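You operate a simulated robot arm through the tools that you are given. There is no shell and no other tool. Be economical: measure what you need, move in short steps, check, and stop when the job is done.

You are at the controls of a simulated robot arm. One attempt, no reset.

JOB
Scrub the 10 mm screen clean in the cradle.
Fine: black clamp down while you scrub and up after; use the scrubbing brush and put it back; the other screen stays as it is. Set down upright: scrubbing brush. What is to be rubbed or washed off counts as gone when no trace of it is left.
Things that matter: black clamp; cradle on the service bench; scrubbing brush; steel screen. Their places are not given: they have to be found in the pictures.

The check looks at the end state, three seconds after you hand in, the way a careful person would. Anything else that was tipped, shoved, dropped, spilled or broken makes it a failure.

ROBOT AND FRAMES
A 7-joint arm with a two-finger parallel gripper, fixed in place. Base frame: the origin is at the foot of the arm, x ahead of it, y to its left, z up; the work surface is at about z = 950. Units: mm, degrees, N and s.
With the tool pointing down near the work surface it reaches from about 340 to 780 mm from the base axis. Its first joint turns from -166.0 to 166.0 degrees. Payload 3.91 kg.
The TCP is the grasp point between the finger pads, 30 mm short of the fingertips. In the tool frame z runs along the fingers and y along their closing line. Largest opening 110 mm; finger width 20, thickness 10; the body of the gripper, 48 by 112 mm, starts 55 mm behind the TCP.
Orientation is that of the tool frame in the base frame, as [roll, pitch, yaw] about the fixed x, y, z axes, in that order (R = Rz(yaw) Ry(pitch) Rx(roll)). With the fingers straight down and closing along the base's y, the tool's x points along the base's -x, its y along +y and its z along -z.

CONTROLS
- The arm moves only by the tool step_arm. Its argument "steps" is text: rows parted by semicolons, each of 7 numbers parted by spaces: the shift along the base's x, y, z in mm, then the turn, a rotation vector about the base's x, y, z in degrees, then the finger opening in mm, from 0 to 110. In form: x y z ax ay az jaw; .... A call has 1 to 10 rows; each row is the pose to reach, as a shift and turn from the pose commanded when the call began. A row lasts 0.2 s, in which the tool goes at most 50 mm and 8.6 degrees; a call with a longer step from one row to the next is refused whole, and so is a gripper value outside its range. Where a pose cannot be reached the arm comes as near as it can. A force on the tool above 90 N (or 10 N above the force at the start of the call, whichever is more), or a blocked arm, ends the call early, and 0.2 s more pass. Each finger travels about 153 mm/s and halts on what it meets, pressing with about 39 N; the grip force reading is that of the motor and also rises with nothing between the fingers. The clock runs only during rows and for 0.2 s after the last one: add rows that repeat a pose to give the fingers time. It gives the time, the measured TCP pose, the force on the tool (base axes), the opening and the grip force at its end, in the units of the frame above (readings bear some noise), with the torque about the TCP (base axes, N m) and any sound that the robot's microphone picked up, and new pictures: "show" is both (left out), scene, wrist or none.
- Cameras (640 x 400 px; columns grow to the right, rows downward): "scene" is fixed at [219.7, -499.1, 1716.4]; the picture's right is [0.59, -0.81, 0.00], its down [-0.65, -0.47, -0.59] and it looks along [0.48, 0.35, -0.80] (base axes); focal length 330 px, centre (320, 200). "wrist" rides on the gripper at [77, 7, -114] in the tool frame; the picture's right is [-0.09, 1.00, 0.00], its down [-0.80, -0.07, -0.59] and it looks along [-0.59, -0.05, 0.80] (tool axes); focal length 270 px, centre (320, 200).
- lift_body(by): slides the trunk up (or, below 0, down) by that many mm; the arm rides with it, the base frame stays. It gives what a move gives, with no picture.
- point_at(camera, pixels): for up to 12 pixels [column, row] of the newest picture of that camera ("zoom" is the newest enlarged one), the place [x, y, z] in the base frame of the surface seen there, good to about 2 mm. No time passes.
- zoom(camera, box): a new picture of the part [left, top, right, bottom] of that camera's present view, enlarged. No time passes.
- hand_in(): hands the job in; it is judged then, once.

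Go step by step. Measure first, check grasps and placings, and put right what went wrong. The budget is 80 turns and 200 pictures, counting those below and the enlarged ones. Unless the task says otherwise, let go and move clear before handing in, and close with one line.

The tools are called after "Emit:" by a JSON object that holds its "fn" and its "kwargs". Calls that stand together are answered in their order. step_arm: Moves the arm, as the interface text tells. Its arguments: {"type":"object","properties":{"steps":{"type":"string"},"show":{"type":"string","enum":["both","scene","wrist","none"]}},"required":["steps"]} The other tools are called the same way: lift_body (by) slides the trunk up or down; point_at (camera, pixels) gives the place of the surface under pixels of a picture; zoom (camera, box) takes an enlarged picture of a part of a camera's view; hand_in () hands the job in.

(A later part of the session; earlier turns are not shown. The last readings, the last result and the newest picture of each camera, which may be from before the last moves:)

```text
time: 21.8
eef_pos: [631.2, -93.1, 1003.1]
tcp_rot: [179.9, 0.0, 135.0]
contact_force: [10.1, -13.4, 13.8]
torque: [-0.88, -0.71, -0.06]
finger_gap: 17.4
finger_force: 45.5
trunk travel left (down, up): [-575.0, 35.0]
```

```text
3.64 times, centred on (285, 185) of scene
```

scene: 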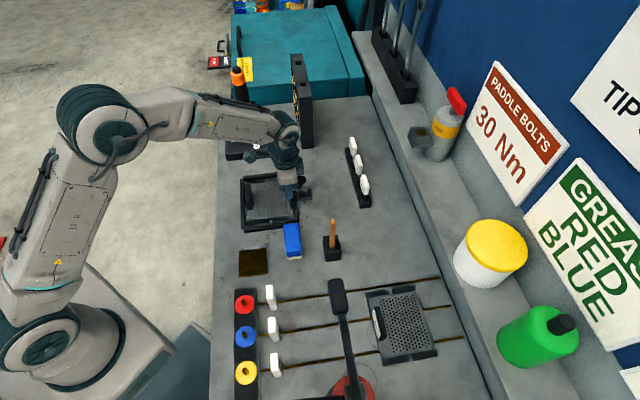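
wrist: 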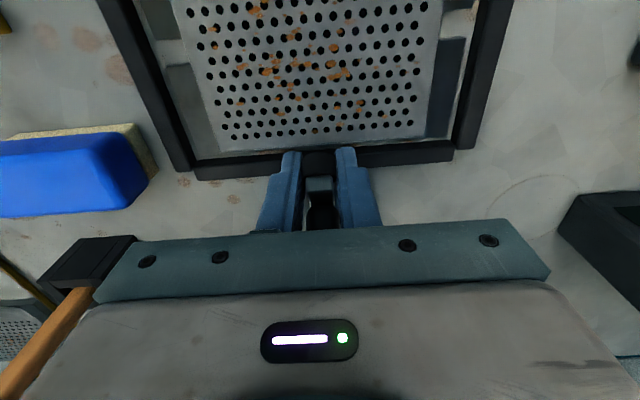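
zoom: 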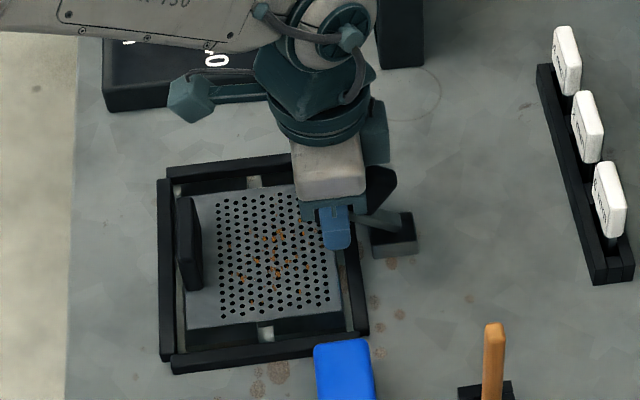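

The bar seems not yet flat. A closer look.

Emit:
{"fn": "zoom", "kwargs": {"camera": "scene", "box": [295, 160, 335, 210]}}

Emit:
{"fn": "zoom", "kwargs": {"camera": "wrist", "box": [240, 100, 400, 240]}}

Emit:
{"fn": "point_at", "kwargs": {"camera": "scene", "pixels": [[304, 183], [307, 182], [301, 186], [298, 189], [305, 191], [310, 178], [313, 176]]}}

```text
8.00 times, centred on (315, 185) of scene
```

zoom: 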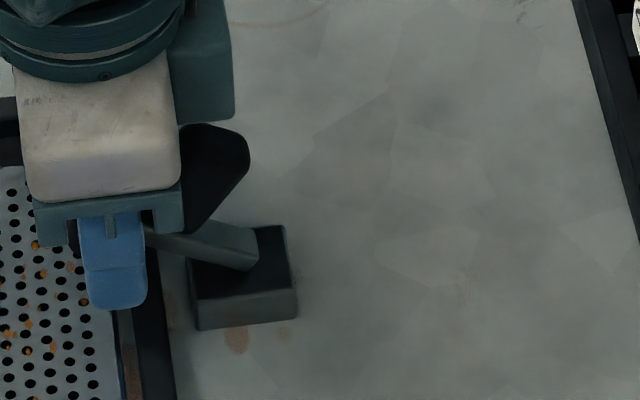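

```text
2.86 times, centred on (320, 170) of wrist
```

zoom: 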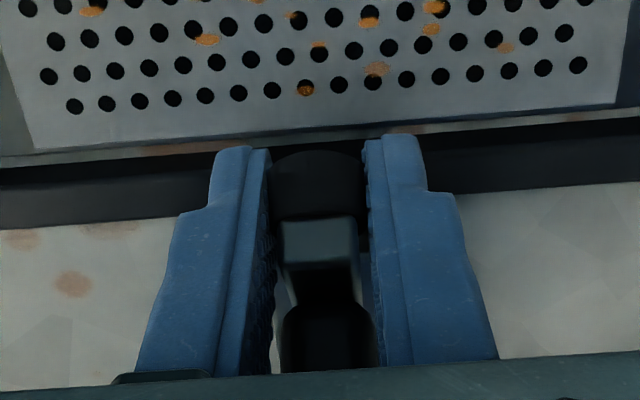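

```text
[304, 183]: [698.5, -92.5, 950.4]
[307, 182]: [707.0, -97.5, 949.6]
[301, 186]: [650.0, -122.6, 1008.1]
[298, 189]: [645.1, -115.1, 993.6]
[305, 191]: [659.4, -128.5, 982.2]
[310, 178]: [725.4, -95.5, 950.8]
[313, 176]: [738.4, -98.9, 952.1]
```

The pads slid along the grip and the lever is at about 45°. I'll let go, rise, and see whether it stays, then push it down from the grip end with closed fingers.

Emit:
{"fn": "step_arm", "kwargs": {"steps": "0 0 0 0 0 0 30; 0 0 0 0 0 0 44; 0 0 30 0 0 0 44; 0 0 70 0 0 0 44; 14 -14 90 0 0 0 20; 28 -28 90 0 0 0 0; 42 -42 90 0 0 0 0"}}

Emit:
{"fn": "zoom", "kwargs": {"camera": "scene", "box": [280, 150, 340, 210]}}

Emit:
{"fn": "zoom", "kwargs": {"camera": "wrist", "box": [220, 10, 420, 210]}}

```text
time: 23.4
eef_pos: [673.4, -135.5, 1092.4]
tcp_rot: [-179.9, 0.0, 135.1]
contact_force: [0.3, 0.3, -0.1]
torque: [0.01, 0.02, 0.01]
finger_gap: 0.0
finger_force: 37.8
trunk travel left (down, up): [-575.0, 35.0]
```

scene: 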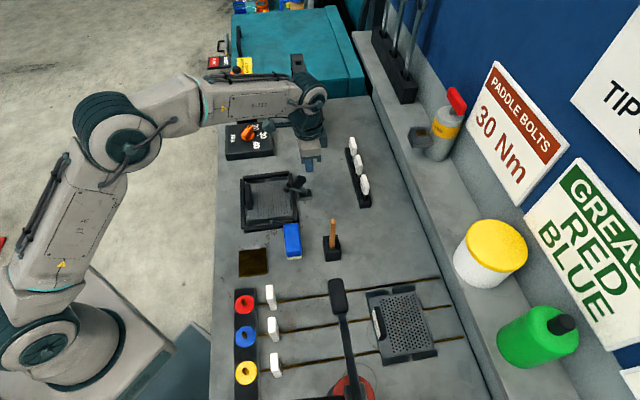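
wrist: 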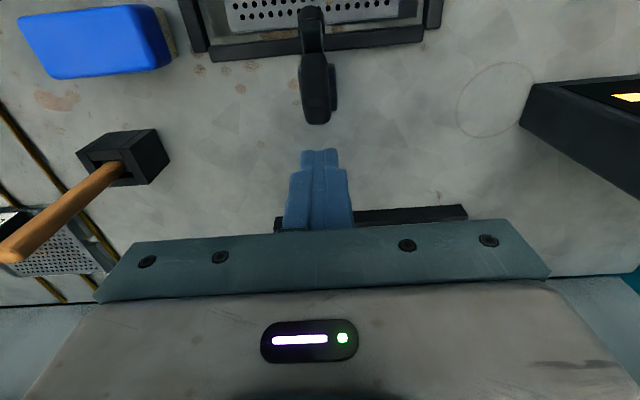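

```text
6.67 times, centred on (310, 180) of scene
```

zoom: 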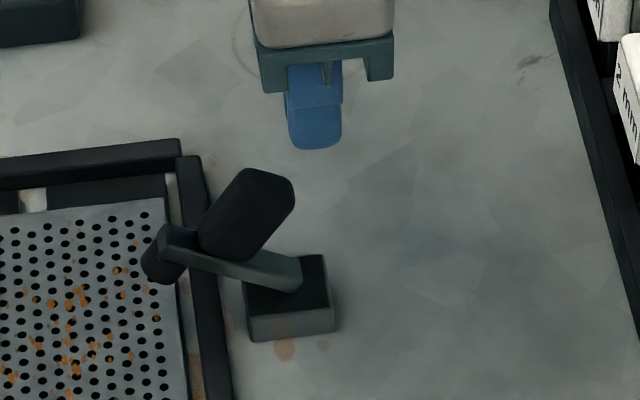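

```text
2.00 times, centred on (320, 110) of wrist
```

zoom: 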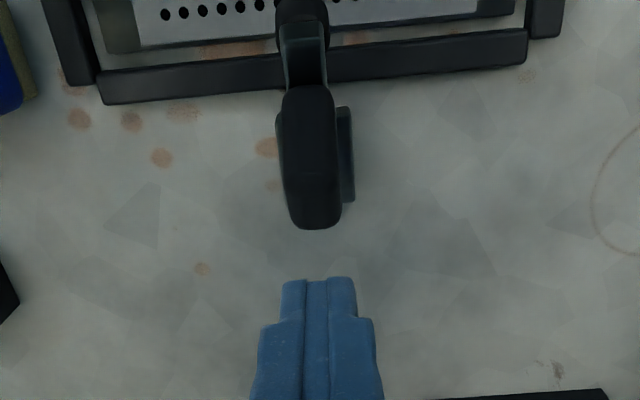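

The lever stays put mid-way. I measure the grip end and lever tip.

Emit:
{"fn": "point_at", "kwargs": {"camera": "wrist", "pixels": [[316, 120], [316, 112], [316, 100], [315, 75], [310, 60], [312, 40], [312, 30], [311, 15], [333, 70]]}}

Emit:
{"fn": "point_at", "kwargs": {"camera": "scene", "pixels": [[308, 177], [312, 177], [305, 187], [298, 185], [314, 178], [310, 190], [303, 182], [309, 189]]}}

```text
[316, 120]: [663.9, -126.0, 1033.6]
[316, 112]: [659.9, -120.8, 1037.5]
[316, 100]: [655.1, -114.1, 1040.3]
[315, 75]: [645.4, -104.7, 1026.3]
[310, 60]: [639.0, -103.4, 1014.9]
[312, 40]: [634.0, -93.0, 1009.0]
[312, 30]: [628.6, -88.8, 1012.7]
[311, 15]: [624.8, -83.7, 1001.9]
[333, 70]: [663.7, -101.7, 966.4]
```

```text
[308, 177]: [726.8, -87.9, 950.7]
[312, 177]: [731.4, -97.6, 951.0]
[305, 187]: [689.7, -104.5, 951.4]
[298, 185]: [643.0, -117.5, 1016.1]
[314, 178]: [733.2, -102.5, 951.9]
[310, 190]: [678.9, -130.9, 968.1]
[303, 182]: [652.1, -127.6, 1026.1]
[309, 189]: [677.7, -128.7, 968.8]
```

Grip end is near (q 555, z 1035), lever about 40° above flat. With closed fingers I push the grip end along its arc toward the cradle and down.

Emit:
{"fn": "step_arm", "kwargs": {"steps": "-2.8 2.8 -25.4 0 0 0 0; -7 7 -27 0 0 0 0; -11.3 11.3 -28.9 0 0 0 0; -17.7 17.7 -31.4 0 0 0 0; -23.7 23.7 -35.2 0 0 0 0; -29.3 29.3 -40.2 0 0 0 0; -34.3 34.3 -46.2 0 0 0 0; -38.2 38.2 -52.2 0 0 0 0; -38.2 38.2 -52.2 0 0 0 0"}}

Emit:
{"fn": "zoom", "kwargs": {"camera": "scene", "box": [280, 150, 340, 210]}}

```text
time: 25.4
eef_pos: [636.0, -101.8, 1053.3]
tcp_rot: [179.1, 1.3, 134.9]
contact_force: [17.5, -25.5, 71.5]
torque: [-0.31, -0.09, 0.04]
finger_gap: 0.0
finger_force: 37.5
trunk travel left (down, up): [-575.0, 35.0]
```

scene: 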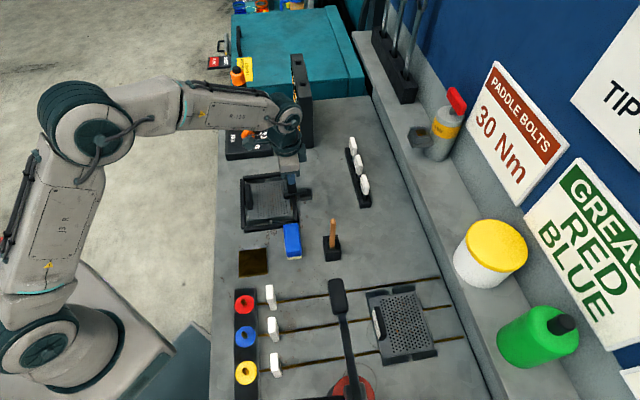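
wrist: 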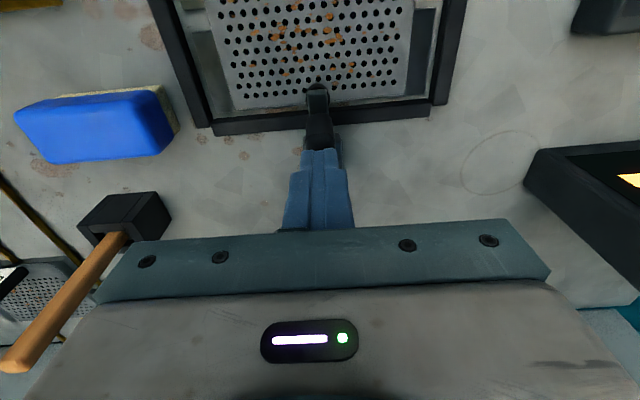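

```text
6.67 times, centred on (310, 180) of scene
```

zoom: 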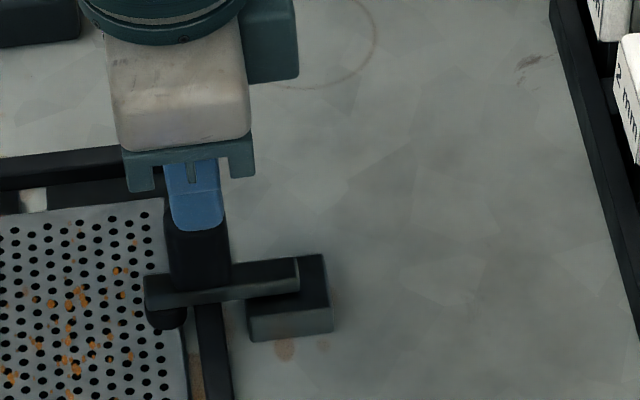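

The bar now lies flat with the pad on the screen and 71 N of resistance, so it's down. I retreat upward and check.

Emit:
{"fn": "step_arm", "kwargs": {"steps": "0 0 20 0 0 0 0; 10 -10 60 0 0 0 0; -20 20 110 0 0 0 30; -40 40 130 0 0 8 60; -40 40 130 0 0 8 60"}}

Emit:
{"fn": "zoom", "kwargs": {"camera": "scene", "box": [230, 160, 340, 250]}}

```text
refused: row 3 steps farther than a row can; nothing moved
```

```text
4.44 times, centred on (285, 205) of scene
```

zoom: 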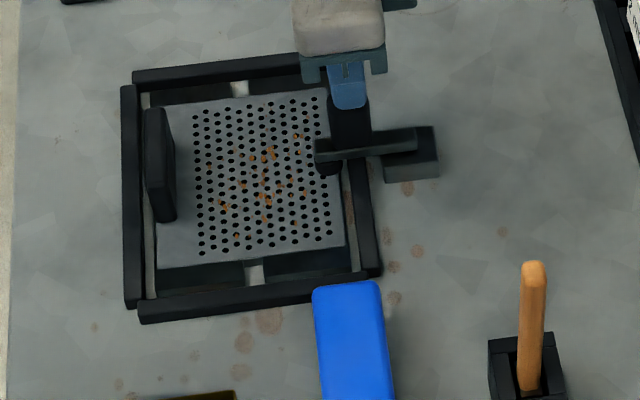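

Row 3 was too long; I'll resend with shorter steps. Also I measure the dirt spots and plate limits in this enlarged view.

Emit:
{"fn": "point_at", "kwargs": {"camera": "zoom", "pixels": [[225, 205], [210, 200], [238, 237], [265, 152], [300, 137], [305, 178], [285, 185], [265, 212], [305, 205], [270, 150], [262, 225], [240, 180]]}}

Emit:
{"fn": "point_at", "kwargs": {"camera": "zoom", "pixels": [[318, 150], [330, 150], [323, 172], [338, 172], [360, 150], [400, 145], [323, 90], [343, 240], [175, 218], [165, 110], [337, 110], [362, 107]]}}

Emit:
{"fn": "step_arm", "kwargs": {"steps": "0 0 20 0 0 0 0; 0 0 60 0 0 0 0; -20 5 90 0 0 0 30; -50 -10 100 0 0 0 70; -80 -25 100 0 0 0 105; -80 -25 100 0 0 0 105"}}

```text
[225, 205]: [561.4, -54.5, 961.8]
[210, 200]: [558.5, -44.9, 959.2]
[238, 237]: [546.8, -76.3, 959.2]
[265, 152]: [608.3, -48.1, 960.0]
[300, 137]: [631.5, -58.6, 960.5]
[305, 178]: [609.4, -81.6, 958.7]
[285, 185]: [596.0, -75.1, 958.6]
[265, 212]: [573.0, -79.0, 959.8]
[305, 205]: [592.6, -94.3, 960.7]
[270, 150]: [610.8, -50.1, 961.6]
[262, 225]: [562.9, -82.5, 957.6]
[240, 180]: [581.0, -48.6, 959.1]
```

```text
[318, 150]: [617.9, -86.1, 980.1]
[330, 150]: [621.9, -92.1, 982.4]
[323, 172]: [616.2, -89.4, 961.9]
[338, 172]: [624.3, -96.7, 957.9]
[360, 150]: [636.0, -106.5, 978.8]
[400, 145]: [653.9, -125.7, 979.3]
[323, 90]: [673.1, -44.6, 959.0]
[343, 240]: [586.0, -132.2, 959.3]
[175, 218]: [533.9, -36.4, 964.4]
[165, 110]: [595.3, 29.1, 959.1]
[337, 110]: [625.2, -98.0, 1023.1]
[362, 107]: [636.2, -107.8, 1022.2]
```

```text
time: 26.8
eef_pos: [552.9, -122.4, 1139.6]
tcp_rot: [180.0, 0.0, 135.0]
contact_force: [0.1, -0.1, 0.8]
torque: [-0.04, -0.01, -0.02]
finger_gap: 105.1
finger_force: 0.0
trunk travel left (down, up): [-575.0, 35.0]
```

scene: 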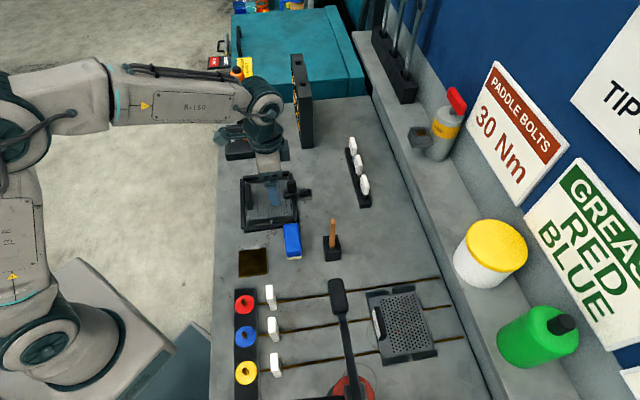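
wrist: 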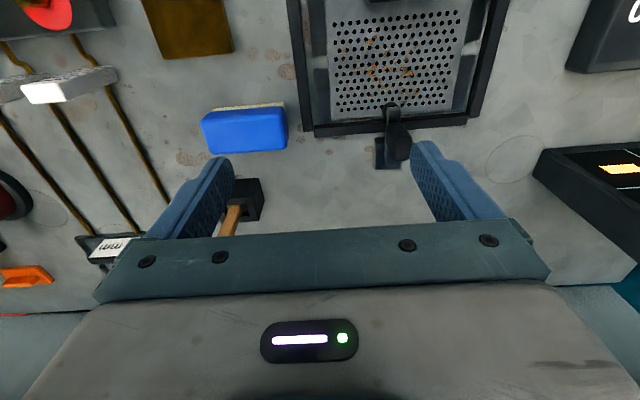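

The clamp is down (bar at z≈980, pad edge q≈497); dirt spans p 330–410, q 425–489. Now measure the blue brush at wrist (245,130) to grasp it lengthwise, in the current orientation.

Emit:
{"fn": "zoom", "kwargs": {"camera": "wrist", "box": [180, 70, 420, 220]}}

Emit:
{"fn": "point_at", "kwargs": {"camera": "wrist", "pixels": [[203, 122], [284, 110], [286, 140], [209, 150], [245, 115], [245, 130], [245, 145], [215, 112], [281, 104], [288, 125], [301, 127], [203, 135]]}}

```text
2.67 times, centred on (300, 145) of wrist
```

zoom: 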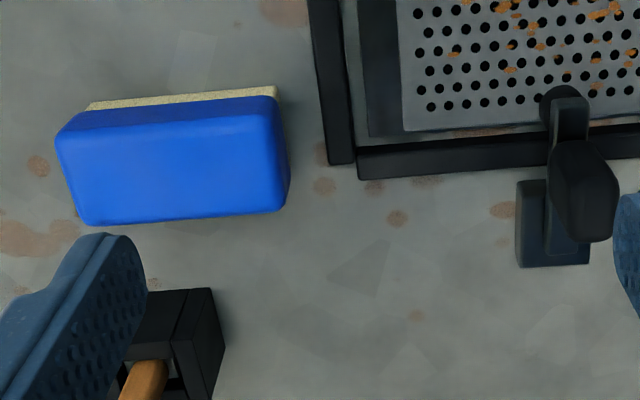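

```text
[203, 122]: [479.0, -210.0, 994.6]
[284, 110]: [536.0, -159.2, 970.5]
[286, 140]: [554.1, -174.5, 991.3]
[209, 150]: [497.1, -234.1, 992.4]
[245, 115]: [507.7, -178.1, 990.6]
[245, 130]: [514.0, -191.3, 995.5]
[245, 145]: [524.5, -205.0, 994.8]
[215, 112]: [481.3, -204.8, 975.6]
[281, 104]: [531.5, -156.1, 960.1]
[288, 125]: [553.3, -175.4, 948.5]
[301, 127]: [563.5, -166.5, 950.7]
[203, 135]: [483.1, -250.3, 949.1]
```

Brush spans p 186–268, q 485–518, top z≈995, rotated ~46°. I move above and go down with the jaw at 96.

Emit:
{"fn": "step_arm", "kwargs": {"steps": "-19 -36 0 0 0 0.8 96; -37.4 -71.3 -10 0 0 0.8 96; -37.4 -71.3 -55 0 0 0.8 96; -37.4 -71.3 -95 0 0 0.8 96; -37.4 -71.3 -125 0 0 0.8 96; -37.4 -71.3 -143.6 0 0 0.8 96; -37.4 -71.3 -143.6 0 0 0.8 96"}}

```text
time: 28.4
eef_pos: [517.7, -194.1, 996.0]
tcp_rot: [179.9, 0.0, 135.8]
contact_force: [-0.4, -0.5, 0.6]
torque: [0.01, 0.02, 0.03]
finger_gap: 95.8
finger_force: 0.0
trunk travel left (down, up): [-575.0, 35.0]
```

scene: 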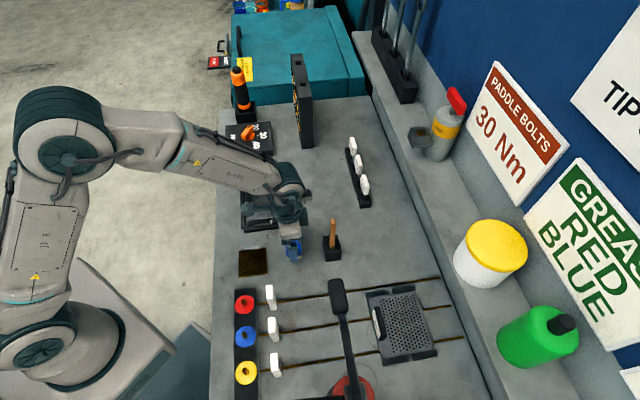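
wrist: 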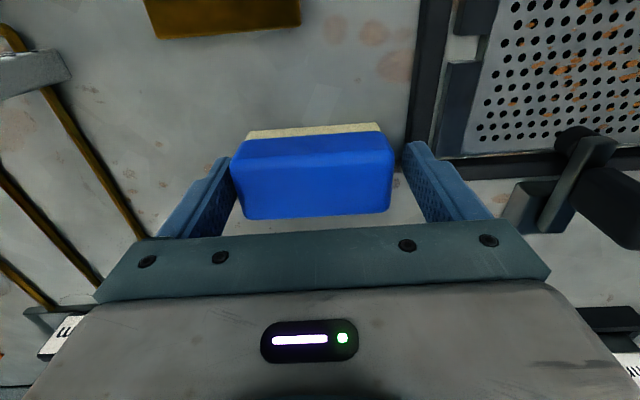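

The brush is between the fingers, slightly left; I nudge −2 mm in p and close.

Emit:
{"fn": "step_arm", "kwargs": {"steps": "-1.4 -1.4 0 0 0 0 96; -1.4 -1.4 0 0 0 0 85; -1.4 -1.4 0 0 0 0 70; -1.4 -1.4 0 0 0 0 70; -1.4 -1.4 0 0 0 0 70", "show": "wrist"}}

```text
time: 29.6
eef_pos: [515.6, -194.9, 998.3]
tcp_rot: [180.0, 0.0, 135.8]
contact_force: [-0.6, -0.5, -0.3]
torque: [0.02, -0.03, -0.02]
finger_gap: 83.6
finger_force: 38.7
trunk travel left (down, up): [-575.0, 35.0]
```

wrist: 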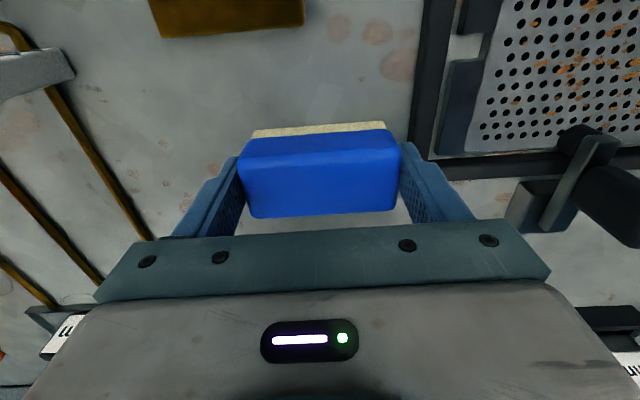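

Holding the brush at 83.6 mm. I lift it 80 mm and carry it above the screen centre (p≈370, q≈452).

Emit:
{"fn": "step_arm", "kwargs": {"steps": "0 0 25 0 0 0 70; 0 0 65 0 0 0 70; 5 20 85 0 0 0 70; 22 60 85 0 0 -0.4 70; 42 100 85 0 0 -0.8 70; 65.6 136.9 85 0 0 -0.8 70; 65.6 136.9 85 0 0 -0.8 70; 65.6 136.9 50 0 0 -0.8 70; 65.6 136.9 25 0 0 -0.8 70; 65.6 136.9 25 0 0 -0.8 70"}}

Emit:
{"fn": "zoom", "kwargs": {"camera": "scene", "box": [230, 150, 340, 240]}}

```text
time: 31.8
eef_pos: [582.5, -57.6, 1023.4]
tcp_rot: [-179.9, 0.0, 135.0]
contact_force: [-0.3, -0.6, -0.4]
torque: [-0.01, 0.0, -0.03]
finger_gap: 83.4
finger_force: 39.4
trunk travel left (down, up): [-575.0, 35.0]
```

scene: 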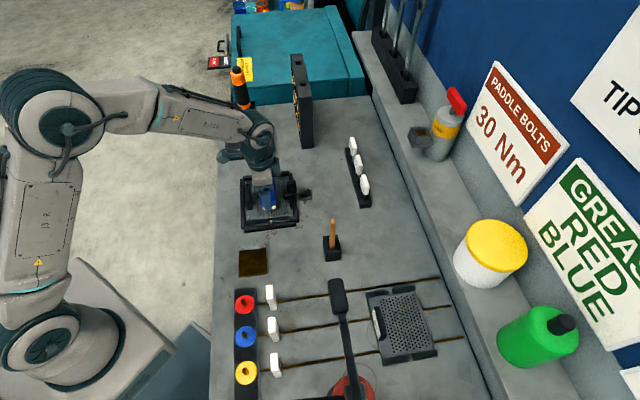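
wrist: 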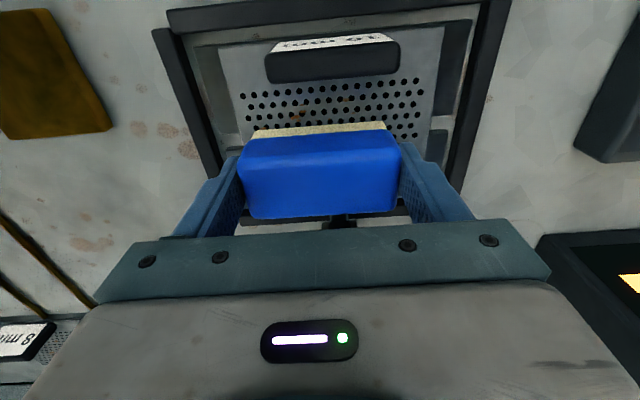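

```text
4.44 times, centred on (285, 195) of scene
```

zoom: 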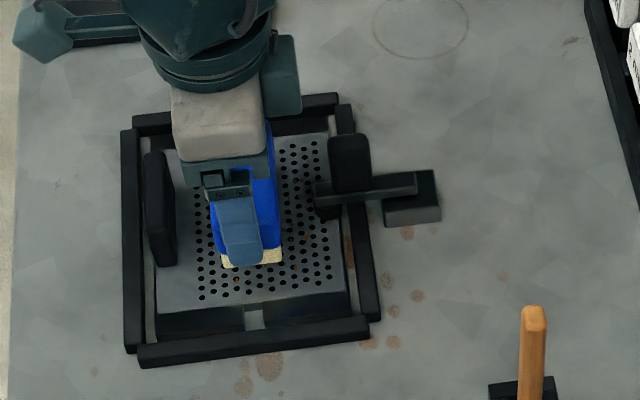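

The brush hovers ~16 mm above the screen, clear of tab and clamp. Lowering until contact.

Emit:
{"fn": "step_arm", "kwargs": {"steps": "0 0 -8 0 0 0 70; 0 0 -13 0 0 0 70; 0 0 -16 0 0 0 70; 0 0 -18 0 0 0 70; 0 0 -18 0 0 0 70", "show": "none"}}

```text
time: 33.0
eef_pos: [581.8, -57.7, 1005.1]
tcp_rot: [180.0, 0.2, 135.0]
contact_force: [1.0, -1.2, 3.7]
torque: [-0.09, 0.11, -0.08]
finger_gap: 83.4
finger_force: 39.3
trunk travel left (down, up): [-575.0, 35.0]
```

Contact begins (3.7 N). I press 2 mm deeper and make strokes over three lanes.

Emit:
{"fn": "step_arm", "kwargs": {"steps": "24.7 24.7 -2 0 0 0 70; -3.5 -3.5 -2 0 0 0 70; -28.3 -28.3 -2 0 0 0 70; -42.4 -14.1 -2 0 0 0 70; -14.1 14.1 -2 0 0 0 70; 10.6 38.9 -2 0 0 0 70; 24.7 24.7 -2 0 0 0 70; 38.9 10.6 -2 0 0 0 70; 14.1 -14.1 -2 0 0 0 70; -14.1 -42.4 -2 0 0 0 70"}}

Emit:
{"fn": "zoom", "kwargs": {"camera": "scene", "box": [230, 150, 340, 240]}}

```text
time: 35.2
eef_pos: [569.2, -96.3, 1003.2]
tcp_rot: [179.9, 0.2, 135.1]
contact_force: [11.8, 7.0, 19.2]
torque: [0.12, -0.11, 0.06]
finger_gap: 83.2
finger_force: 38.9
trunk travel left (down, up): [-575.0, 35.0]
```

scene: 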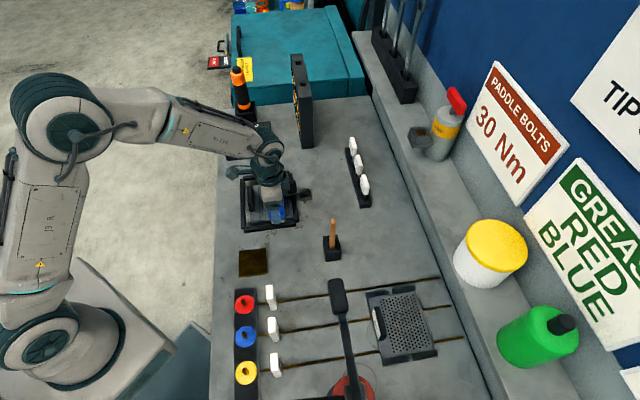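
wrist: 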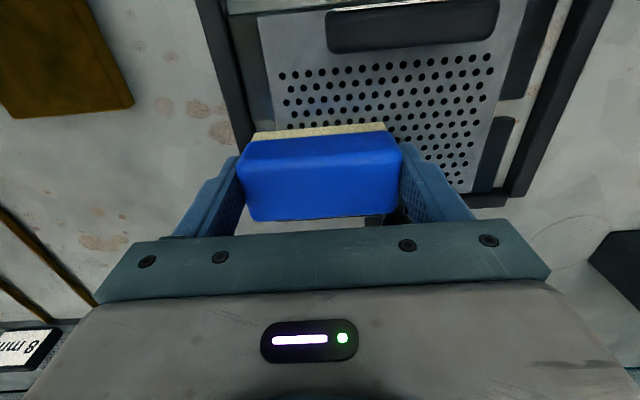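

```text
4.44 times, centred on (285, 195) of scene
```

zoom: 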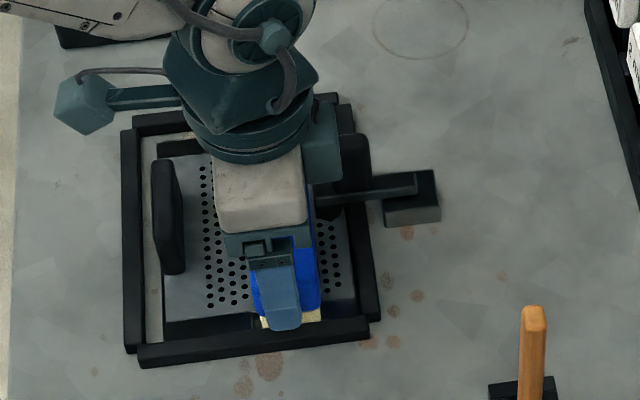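

The visible area is already free of orange, with 19 N pressing. A second pass including the lane next to the clamp pad.

Emit:
{"fn": "step_arm", "kwargs": {"steps": "2.8 -2.8 0 0 0 0 70; 31.1 25.5 0 0 0 0 70; 55.9 50.2 0 0 0 0 70; 41.7 64.3 0 0 0 0 70; 13.4 36.1 0 0 0 0 70; -11.3 11.3 0 0 0 0 70; -25.5 25.5 0 0 0 0 70; 2.8 53.7 0 0 0 0 70; 27.6 78.5 0 0 0 0 70; 17 39.6 0 0 0 0 70", "show": "none"}}

Emit:
{"fn": "step_arm", "kwargs": {"steps": "0 0 20 0 0 0 70; 0 0 60 0 0 0 70; -30 -40 85 0 0 0 70; -50 -80 95 0 0 0 70; -60 -110 95 0 0 0 70; -60 -110 95 0 0 0 70"}}

Emit:
{"fn": "zoom", "kwargs": {"camera": "scene", "box": [240, 165, 320, 235]}}

```text
time: 37.4
eef_pos: [583.0, -61.7, 1001.9]
tcp_rot: [-180.0, 0.1, 135.0]
contact_force: [-2.0, -1.1, 13.9]
torque: [-0.06, -0.09, 0.05]
finger_gap: 83.4
finger_force: 39.0
trunk travel left (down, up): [-575.0, 35.0]
```

```text
refused: row 3 steps farther than a row can; nothing moved
```

```text
5.71 times, centred on (280, 200) of scene
```

zoom: 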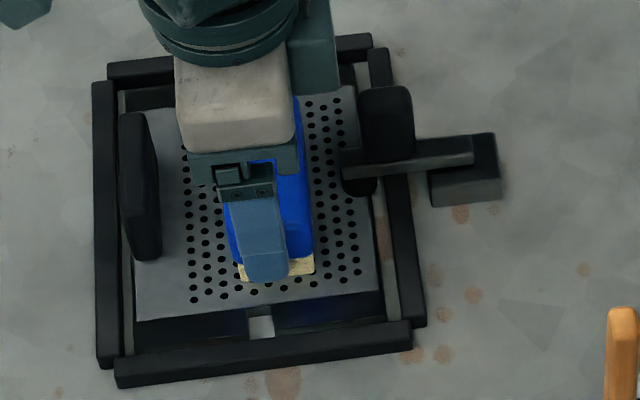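

The visible mesh is clean; I lift the brush and carry it back above its place so I can inspect the whole screen.

Emit:
{"fn": "step_arm", "kwargs": {"steps": "0 0 20 0 0 0 70; 0 0 60 0 0 0 70; -15 -30 85 0 0 0 70; -35 -70 85 0 0 0.4 70; -52 -105 85 0 0 0.8 70; -67.4 -133.2 85 0 0 0.8 70; -67.4 -133.2 85 0 0 0.8 70"}}

Emit:
{"fn": "zoom", "kwargs": {"camera": "scene", "box": [240, 165, 320, 235]}}

Emit:
{"fn": "zoom", "kwargs": {"camera": "wrist", "box": [400, 0, 640, 160]}}

```text
time: 39.0
eef_pos: [517.2, -194.1, 1087.2]
tcp_rot: [-180.0, 0.0, 135.8]
contact_force: [0.2, 0.2, -0.6]
torque: [-0.01, 0.01, 0.0]
finger_gap: 83.5
finger_force: 38.6
trunk travel left (down, up): [-575.0, 35.0]
```

scene: 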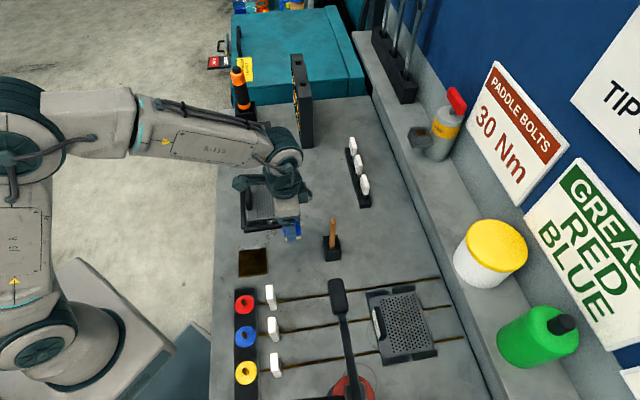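
wrist: 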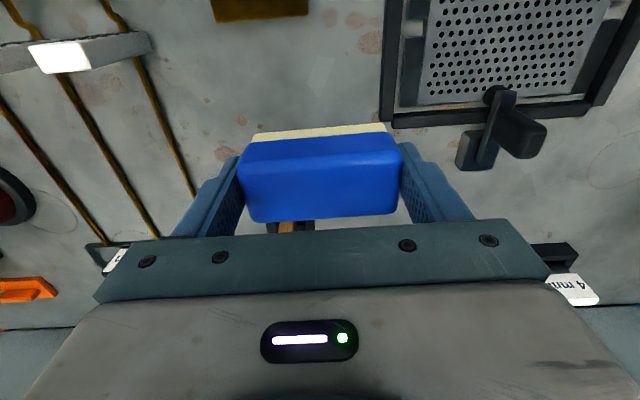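

```text
5.71 times, centred on (280, 200) of scene
```

zoom: 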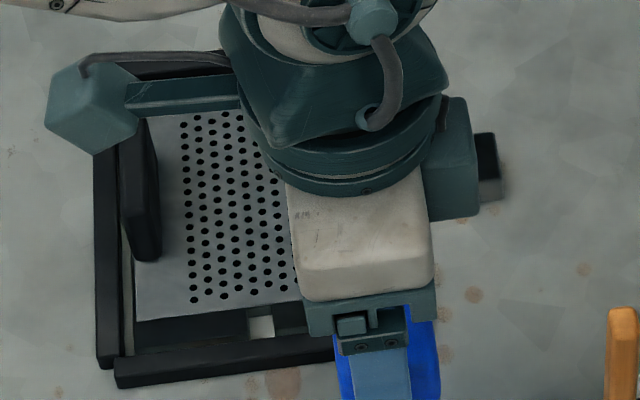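

```text
2.50 times, centred on (520, 80) of wrist
```

zoom: 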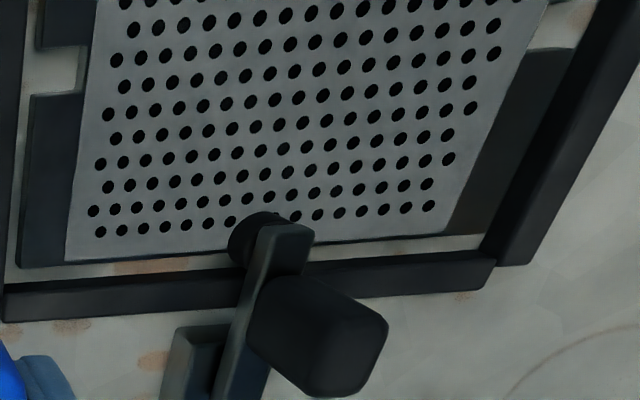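

The mesh looks spotless in both views. Lowering the brush onto its original spot.

Emit:
{"fn": "step_arm", "kwargs": {"steps": "-1.1 -0.9 -40 0 0 0 70; -1.1 -0.9 -70 0 0 0 70; -1.1 -0.9 -84 0 0 0 70; -1.1 -0.9 -88 0 0 0 70; -1.1 -0.9 -89.5 0 0 0 70; -1.1 -0.9 -89.5 0 0 0 70", "show": "wrist"}}

```text
time: 40.4
eef_pos: [516.6, -194.5, 996.9]
tcp_rot: [-180.0, 0.1, 135.8]
contact_force: [-0.5, -0.2, -1.8]
torque: [-0.01, -0.01, -0.01]
finger_gap: 83.6
finger_force: 38.9
trunk travel left (down, up): [-575.0, 35.0]
```

wrist: 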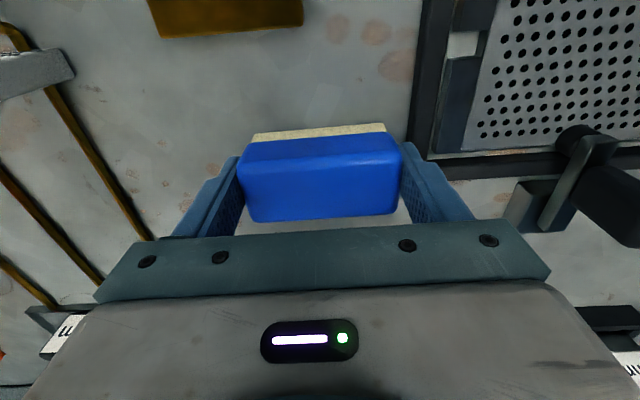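

Position matches the original; lower 1 mm more, release and rise, then move away to see the whole screen.

Emit:
{"fn": "step_arm", "kwargs": {"steps": "0 0 -1 0 0 0 70; 0 0 -1.5 0 0 0 70; 0 0 -1.5 0 0 0 88; 0 0 -1.5 0 0 0 96; 0 0 -1.5 0 0 0 96; 0 0 30 0 0 0 96; 0 0 75 0 0 0 96; 0 0 110 0 0 0 80; 0 0 150 0 0 0 40; 0 0 150 0 0 0 0"}}

```text
time: 42.6
eef_pos: [516.4, -195.1, 1147.6]
tcp_rot: [-180.0, 0.0, 135.8]
contact_force: [-1.0, 0.1, -0.1]
torque: [0.05, 0.0, -0.01]
finger_gap: 0.1
finger_force: 37.1
trunk travel left (down, up): [-575.0, 35.0]
```

scene: 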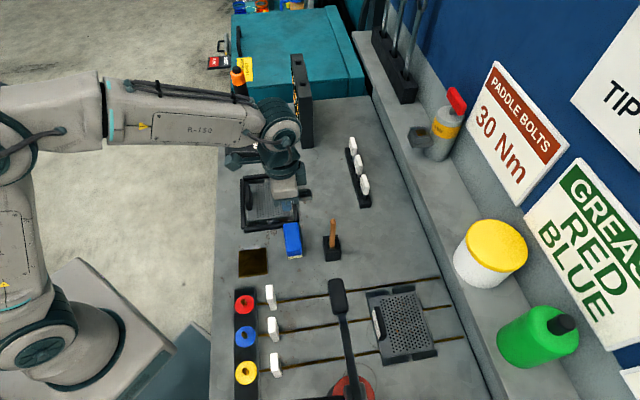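
wrist: 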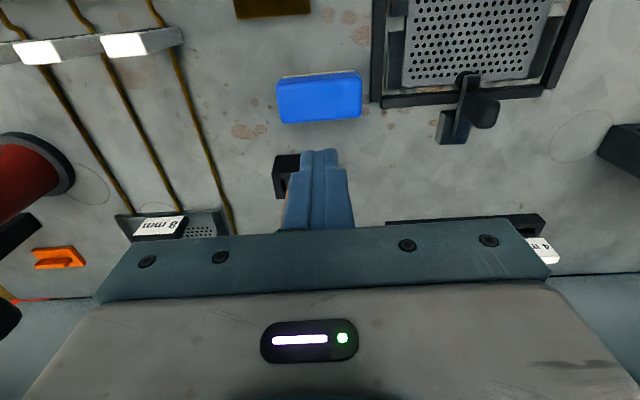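

The brush stands back at (292,240), upright. Next I raise the clamp: move above its now-vertical grip with the jaw at 44.

Emit:
{"fn": "step_arm", "kwargs": {"steps": "24 20 0 0 0 0 10; 48 40 0 0 0 -0.4 30; 72 60 0 0 0 -0.8 44; 96 80 -10 0 0 -0.8 44; 119.3 98.2 -30 0 0 -0.8 44; 119.3 98.2 -47 0 0 -0.8 44; 119.3 98.2 -47 0 0 -0.8 44"}}

Emit:
{"fn": "zoom", "kwargs": {"camera": "wrist", "box": [210, 0, 430, 180]}}

Emit:
{"fn": "zoom", "kwargs": {"camera": "scene", "box": [240, 165, 330, 255]}}

```text
time: 44.2
eef_pos: [634.4, -96.8, 1100.1]
tcp_rot: [180.0, 0.0, 135.1]
contact_force: [-0.2, -0.7, 0.5]
torque: [-0.03, 0.01, 0.02]
finger_gap: 44.1
finger_force: 0.0
trunk travel left (down, up): [-575.0, 35.0]
```

scene: 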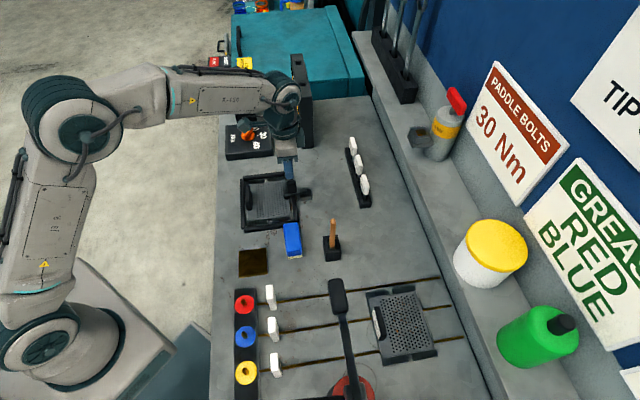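
wrist: 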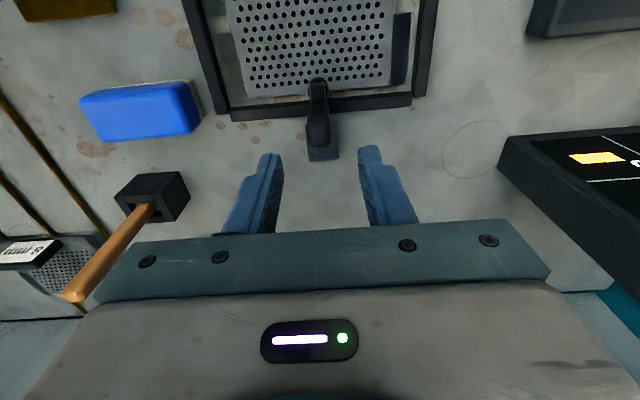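

```text
2.22 times, centred on (320, 90) of wrist
```

zoom: 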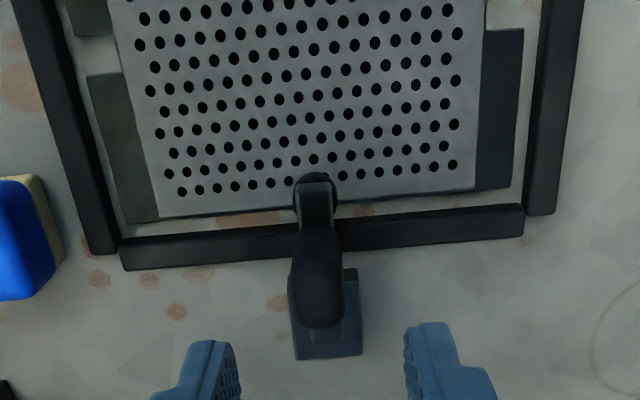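

```text
4.44 times, centred on (285, 210) of scene
```

zoom: 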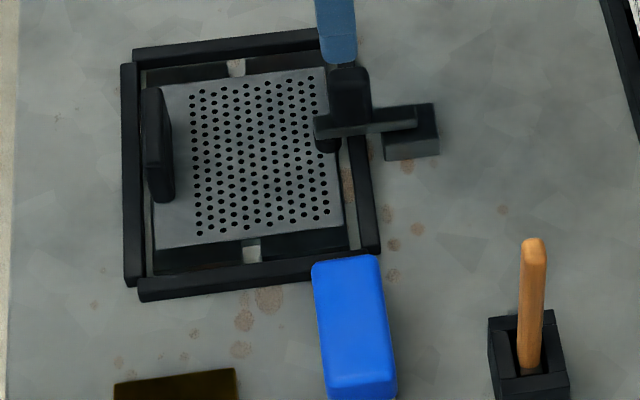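

The whole screen is spotless. Measuring the grip for the grasp.

Emit:
{"fn": "point_at", "kwargs": {"camera": "wrist", "pixels": [[319, 130], [319, 143], [311, 125], [328, 125], [319, 115], [318, 100], [318, 90], [318, 82]]}}

```text
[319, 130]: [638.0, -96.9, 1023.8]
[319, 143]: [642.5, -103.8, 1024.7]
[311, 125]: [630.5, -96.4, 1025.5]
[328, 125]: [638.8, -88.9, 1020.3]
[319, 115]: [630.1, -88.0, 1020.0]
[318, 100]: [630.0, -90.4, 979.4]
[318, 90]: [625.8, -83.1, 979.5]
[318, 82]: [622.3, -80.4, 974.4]
```

Grip centre is p≈382.5, q≈518, top z 1025. I go down to z 1010 and close on it.

Emit:
{"fn": "step_arm", "kwargs": {"steps": "1.8 1.8 -45 0 0 0 44; 1.8 1.8 -75 0 0 0 44; 1.8 1.8 -90 0 0 0 44; 1.8 1.8 -90 0 0 0 30; 1.8 1.8 -90 0 0 0 8; 1.8 1.8 -90 0 0 0 8; 1.8 1.8 -90 0 0 0 8", "show": "wrist"}}

```text
time: 45.8
eef_pos: [634.2, -97.3, 1011.2]
tcp_rot: [-179.9, -0.1, 134.8]
contact_force: [-18.0, -12.2, -5.6]
torque: [0.3, 0.21, 0.07]
finger_gap: 17.6
finger_force: 45.0
trunk travel left (down, up): [-575.0, 35.0]
```

wrist: 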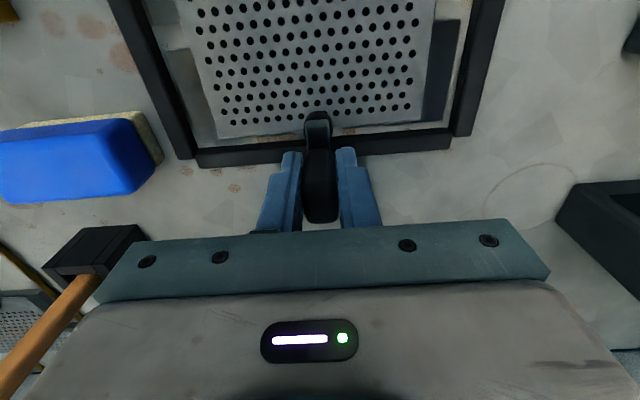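

Gripped, with a sideways load that I'll relieve by −2.5 mm in p. Now swing the lever up, tilting the tool along with it for the first 40°.

Emit:
{"fn": "step_arm", "kwargs": {"steps": "-1.8 -1.8 0 0 0 0 8; 2.4 -6 5.8 5.66 5.66 0 8; 7.2 -10.8 10.6 11.3 11.3 0 8; 12.4 -16 14.5 17 17 0 8; 17.9 -21.5 17.3 22.6 22.6 0 8; 23.7 -27.3 19 28.3 28.3 0 8; 23.7 -27.3 19 28.3 28.3 0 8"}}

Emit:
{"fn": "zoom", "kwargs": {"camera": "scene", "box": [270, 140, 350, 210]}}

```text
time: 47.4
eef_pos: [658.1, -121.2, 1029.9]
tcp_rot: [-179.8, -40.2, 134.9]
contact_force: [-22.3, 5.2, -12.9]
torque: [0.89, 0.66, 0.04]
finger_gap: 17.5
finger_force: 44.8
trunk travel left (down, up): [-575.0, 35.0]
```

scene: 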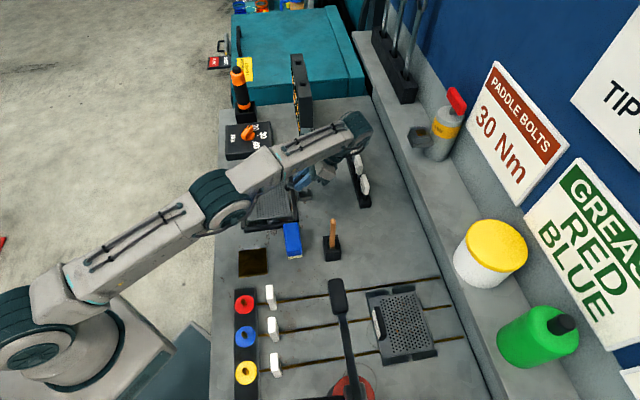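
wrist: 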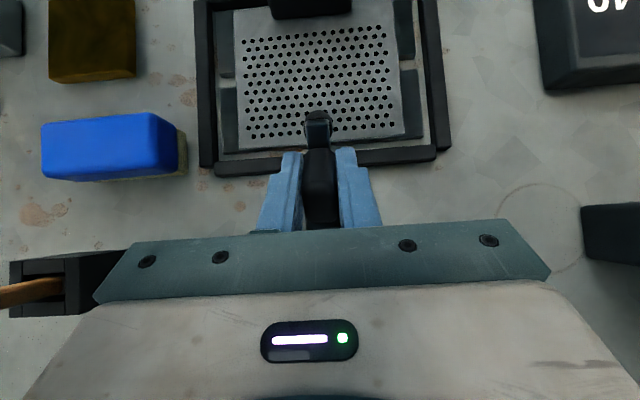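

```text
5.71 times, centred on (310, 175) of scene
```

zoom: 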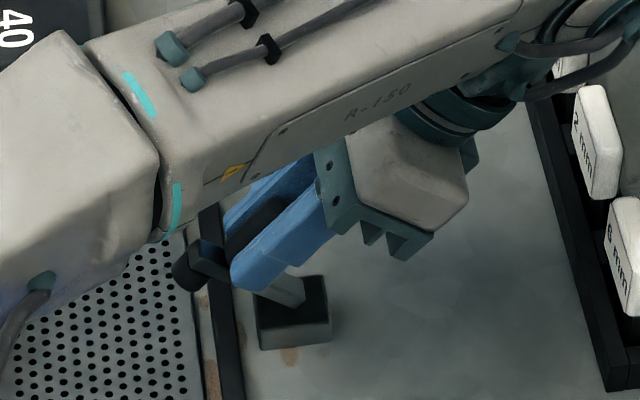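

The lever follows with no slip (now ~45°). Continue to ~56° with tilt, then on to ~72° along the arc.

Emit:
{"fn": "step_arm", "kwargs": {"steps": "5.9 -5.9 0.5 5.66 5.66 0 8; 11.7 -11.7 -0.1 11.3 11.3 0 8; 17.5 -17.5 -1.9 14 14 0 8; 23 -23 -4.8 14 14 0 8; 23 -23 -4.8 14 14 0 8"}}

Emit:
{"fn": "zoom", "kwargs": {"camera": "scene", "box": [270, 140, 350, 210]}}

```text
time: 48.6
eef_pos: [589.7, -124.7, 1081.7]
tcp_rot: [177.1, -51.5, 133.1]
contact_force: [-1.7, -0.7, 4.3]
torque: [-0.15, -0.22, -0.11]
finger_gap: 7.7
finger_force: 0.0
out of reach, approached as far as the arm can: row 1, 2, 3, 4, 5
trunk travel left (down, up): [-575.0, 35.0]
```

scene: 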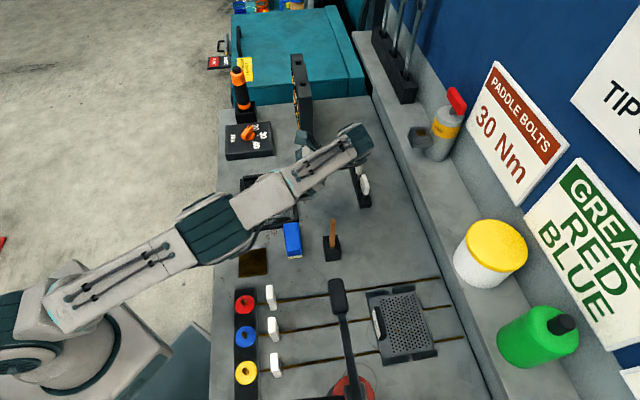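
wrist: 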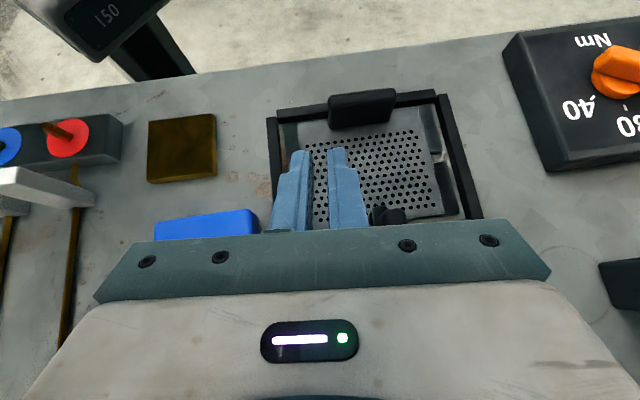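

```text
5.71 times, centred on (310, 175) of scene
```

zoom: 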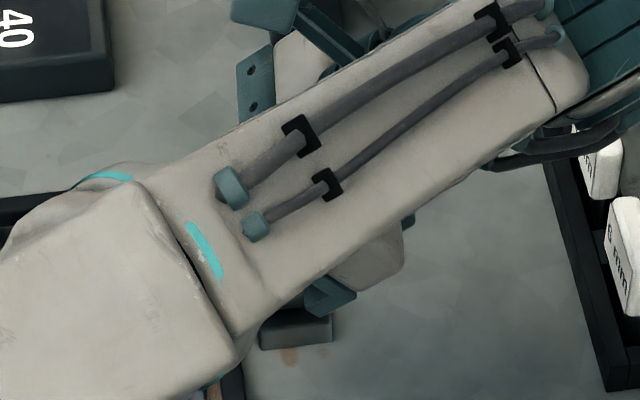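

The tilt ran out of reach and the gripper slid off; nothing else was touched (forces ~0). I back out gently upward while un-tilting.

Emit:
{"fn": "step_arm", "kwargs": {"steps": "0 0 40 -5 -5 0 8; 0 0 80 -10 -10 0 8; 0 0 110 -15 -15 0 8"}}

```text
time: 49.4
eef_pos: [606.1, -122.9, 1181.8]
tcp_rot: [176.9, -31.1, 133.3]
contact_force: [0.5, 1.0, 0.0]
torque: [-0.01, -0.01, -0.03]
finger_gap: 7.8
finger_force: 0.0
trunk travel left (down, up): [-575.0, 35.0]
```

scene: 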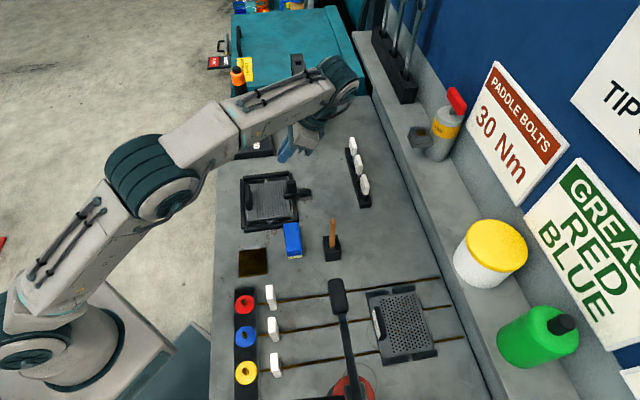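
wrist: 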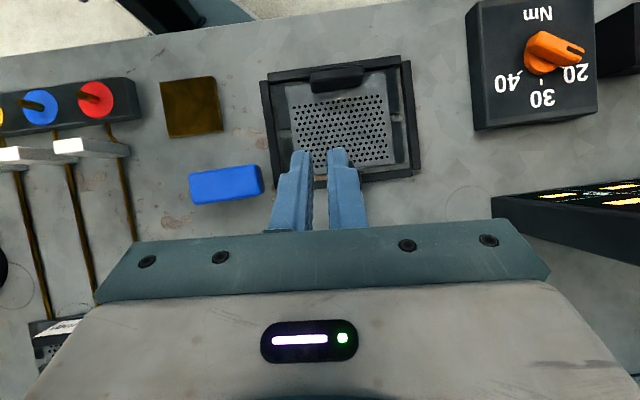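

The clamp seems to have dropped back down; I straighten the tool and look.

Emit:
{"fn": "step_arm", "kwargs": {"steps": "0 0 5 -5.5 -5.5 0 8; 0 0 10 -11 -11 0 8; 0 0 10 -16.5 -16.5 0 20; 0 0 10 -22 -22 0 44; 0 0 10 -22 -22 0 44"}}

Emit:
{"fn": "zoom", "kwargs": {"camera": "scene", "box": [230, 160, 340, 260]}}

```text
time: 50.6
eef_pos: [609.3, -124.9, 1190.1]
tcp_rot: [176.1, 0.0, 133.5]
contact_force: [0.5, -0.2, 0.2]
torque: [0.01, 0.02, 0.02]
finger_gap: 43.7
finger_force: 0.0
trunk travel left (down, up): [-575.0, 35.0]
```

scene: 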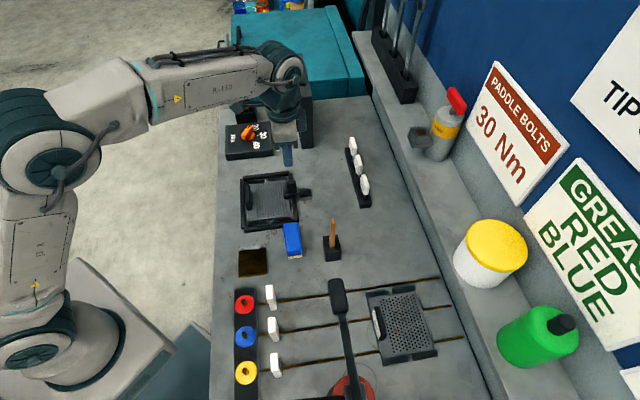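
wrist: 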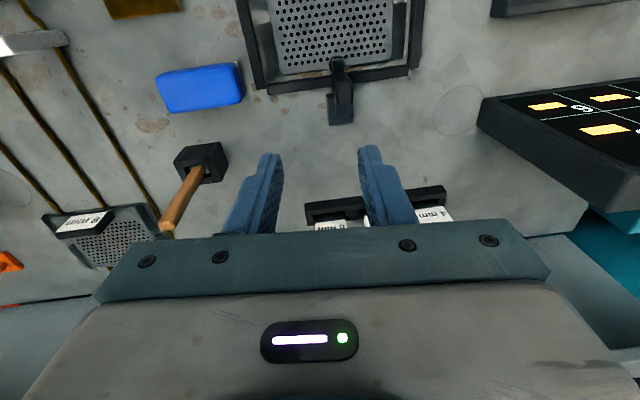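

```text
4.00 times, centred on (285, 210) of scene
```

zoom: 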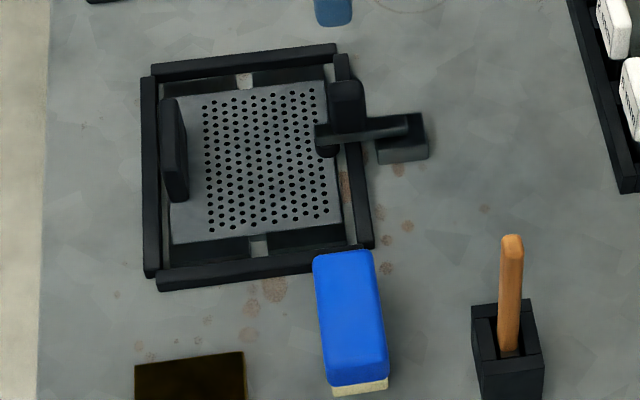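

The clamp fell back down, all else undisturbed. I'll straighten the orientation, and re-grasp the grip at (635, -97.6, 1010).

Emit:
{"fn": "step_arm", "kwargs": {"steps": "13 14 -10 -1.4 1.4 0.8 44; 25.7 27.3 -40 -2.7 2.8 1.5 44; 25.7 27.3 -85 -2.7 2.8 1.5 44; 25.7 27.3 -125 -2.7 2.8 1.5 44; 25.7 27.3 -155 -2.7 2.8 1.5 44; 25.7 27.3 -179 -2.7 2.8 1.5 44; 25.7 27.3 -179 -2.7 2.8 1.5 44"}}

```text
time: 52.2
eef_pos: [635.0, -96.4, 1010.5]
tcp_rot: [179.9, -0.2, 135.1]
contact_force: [0.0, -0.1, -0.1]
torque: [-0.02, -0.01, 0.02]
finger_gap: 43.8
finger_force: 0.0
trunk travel left (down, up): [-575.0, 35.0]
```

scene: 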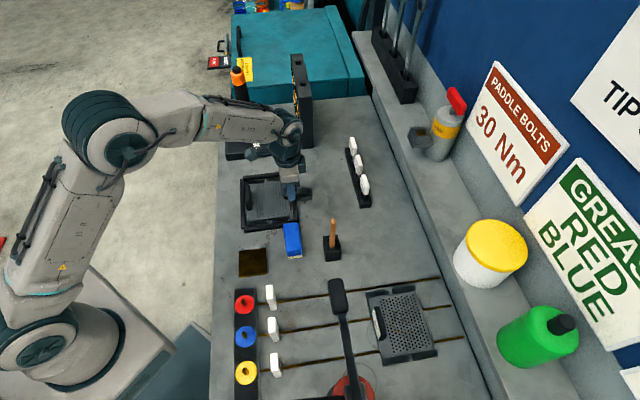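
wrist: 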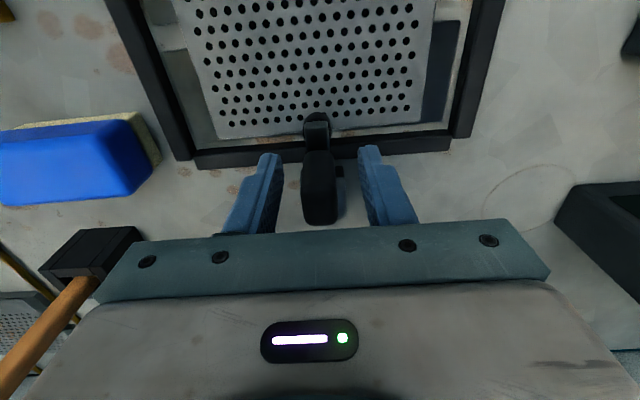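

The grip is centred between the fingers; closing, then swinging 40° with tilt as before.

Emit:
{"fn": "step_arm", "kwargs": {"steps": "0 0 0 0 0 0 20; 0 0 0 0 0 0 8; 0 0 0 0 0 0 8; 4.2 -4.2 5.8 5.66 5.66 0 8; 9 -9 10.6 11.3 11.3 0 8; 14.2 -14.2 14.5 17 17 0 8; 19.7 -19.7 17.3 22.6 22.6 0 8; 25.5 -25.5 19 28.3 28.3 0 8; 25.5 -25.5 19 28.3 28.3 0 8", "show": "wrist"}}

```text
time: 54.2
eef_pos: [659.4, -120.4, 1028.1]
tcp_rot: [180.0, -40.4, 135.0]
contact_force: [-21.5, 7.6, -12.8]
torque: [0.77, 0.88, 0.1]
finger_gap: 17.9
finger_force: 44.6
trunk travel left (down, up): [-575.0, 35.0]
```

wrist: 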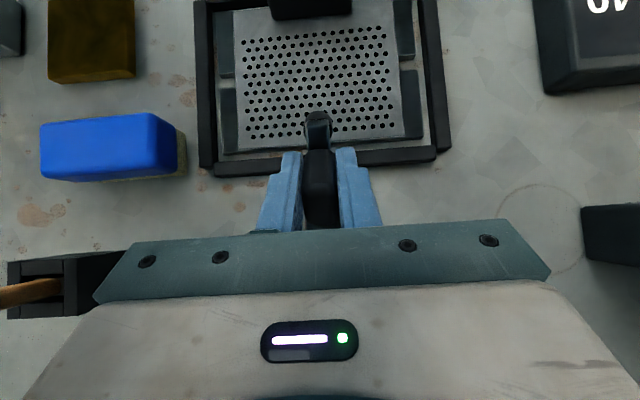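

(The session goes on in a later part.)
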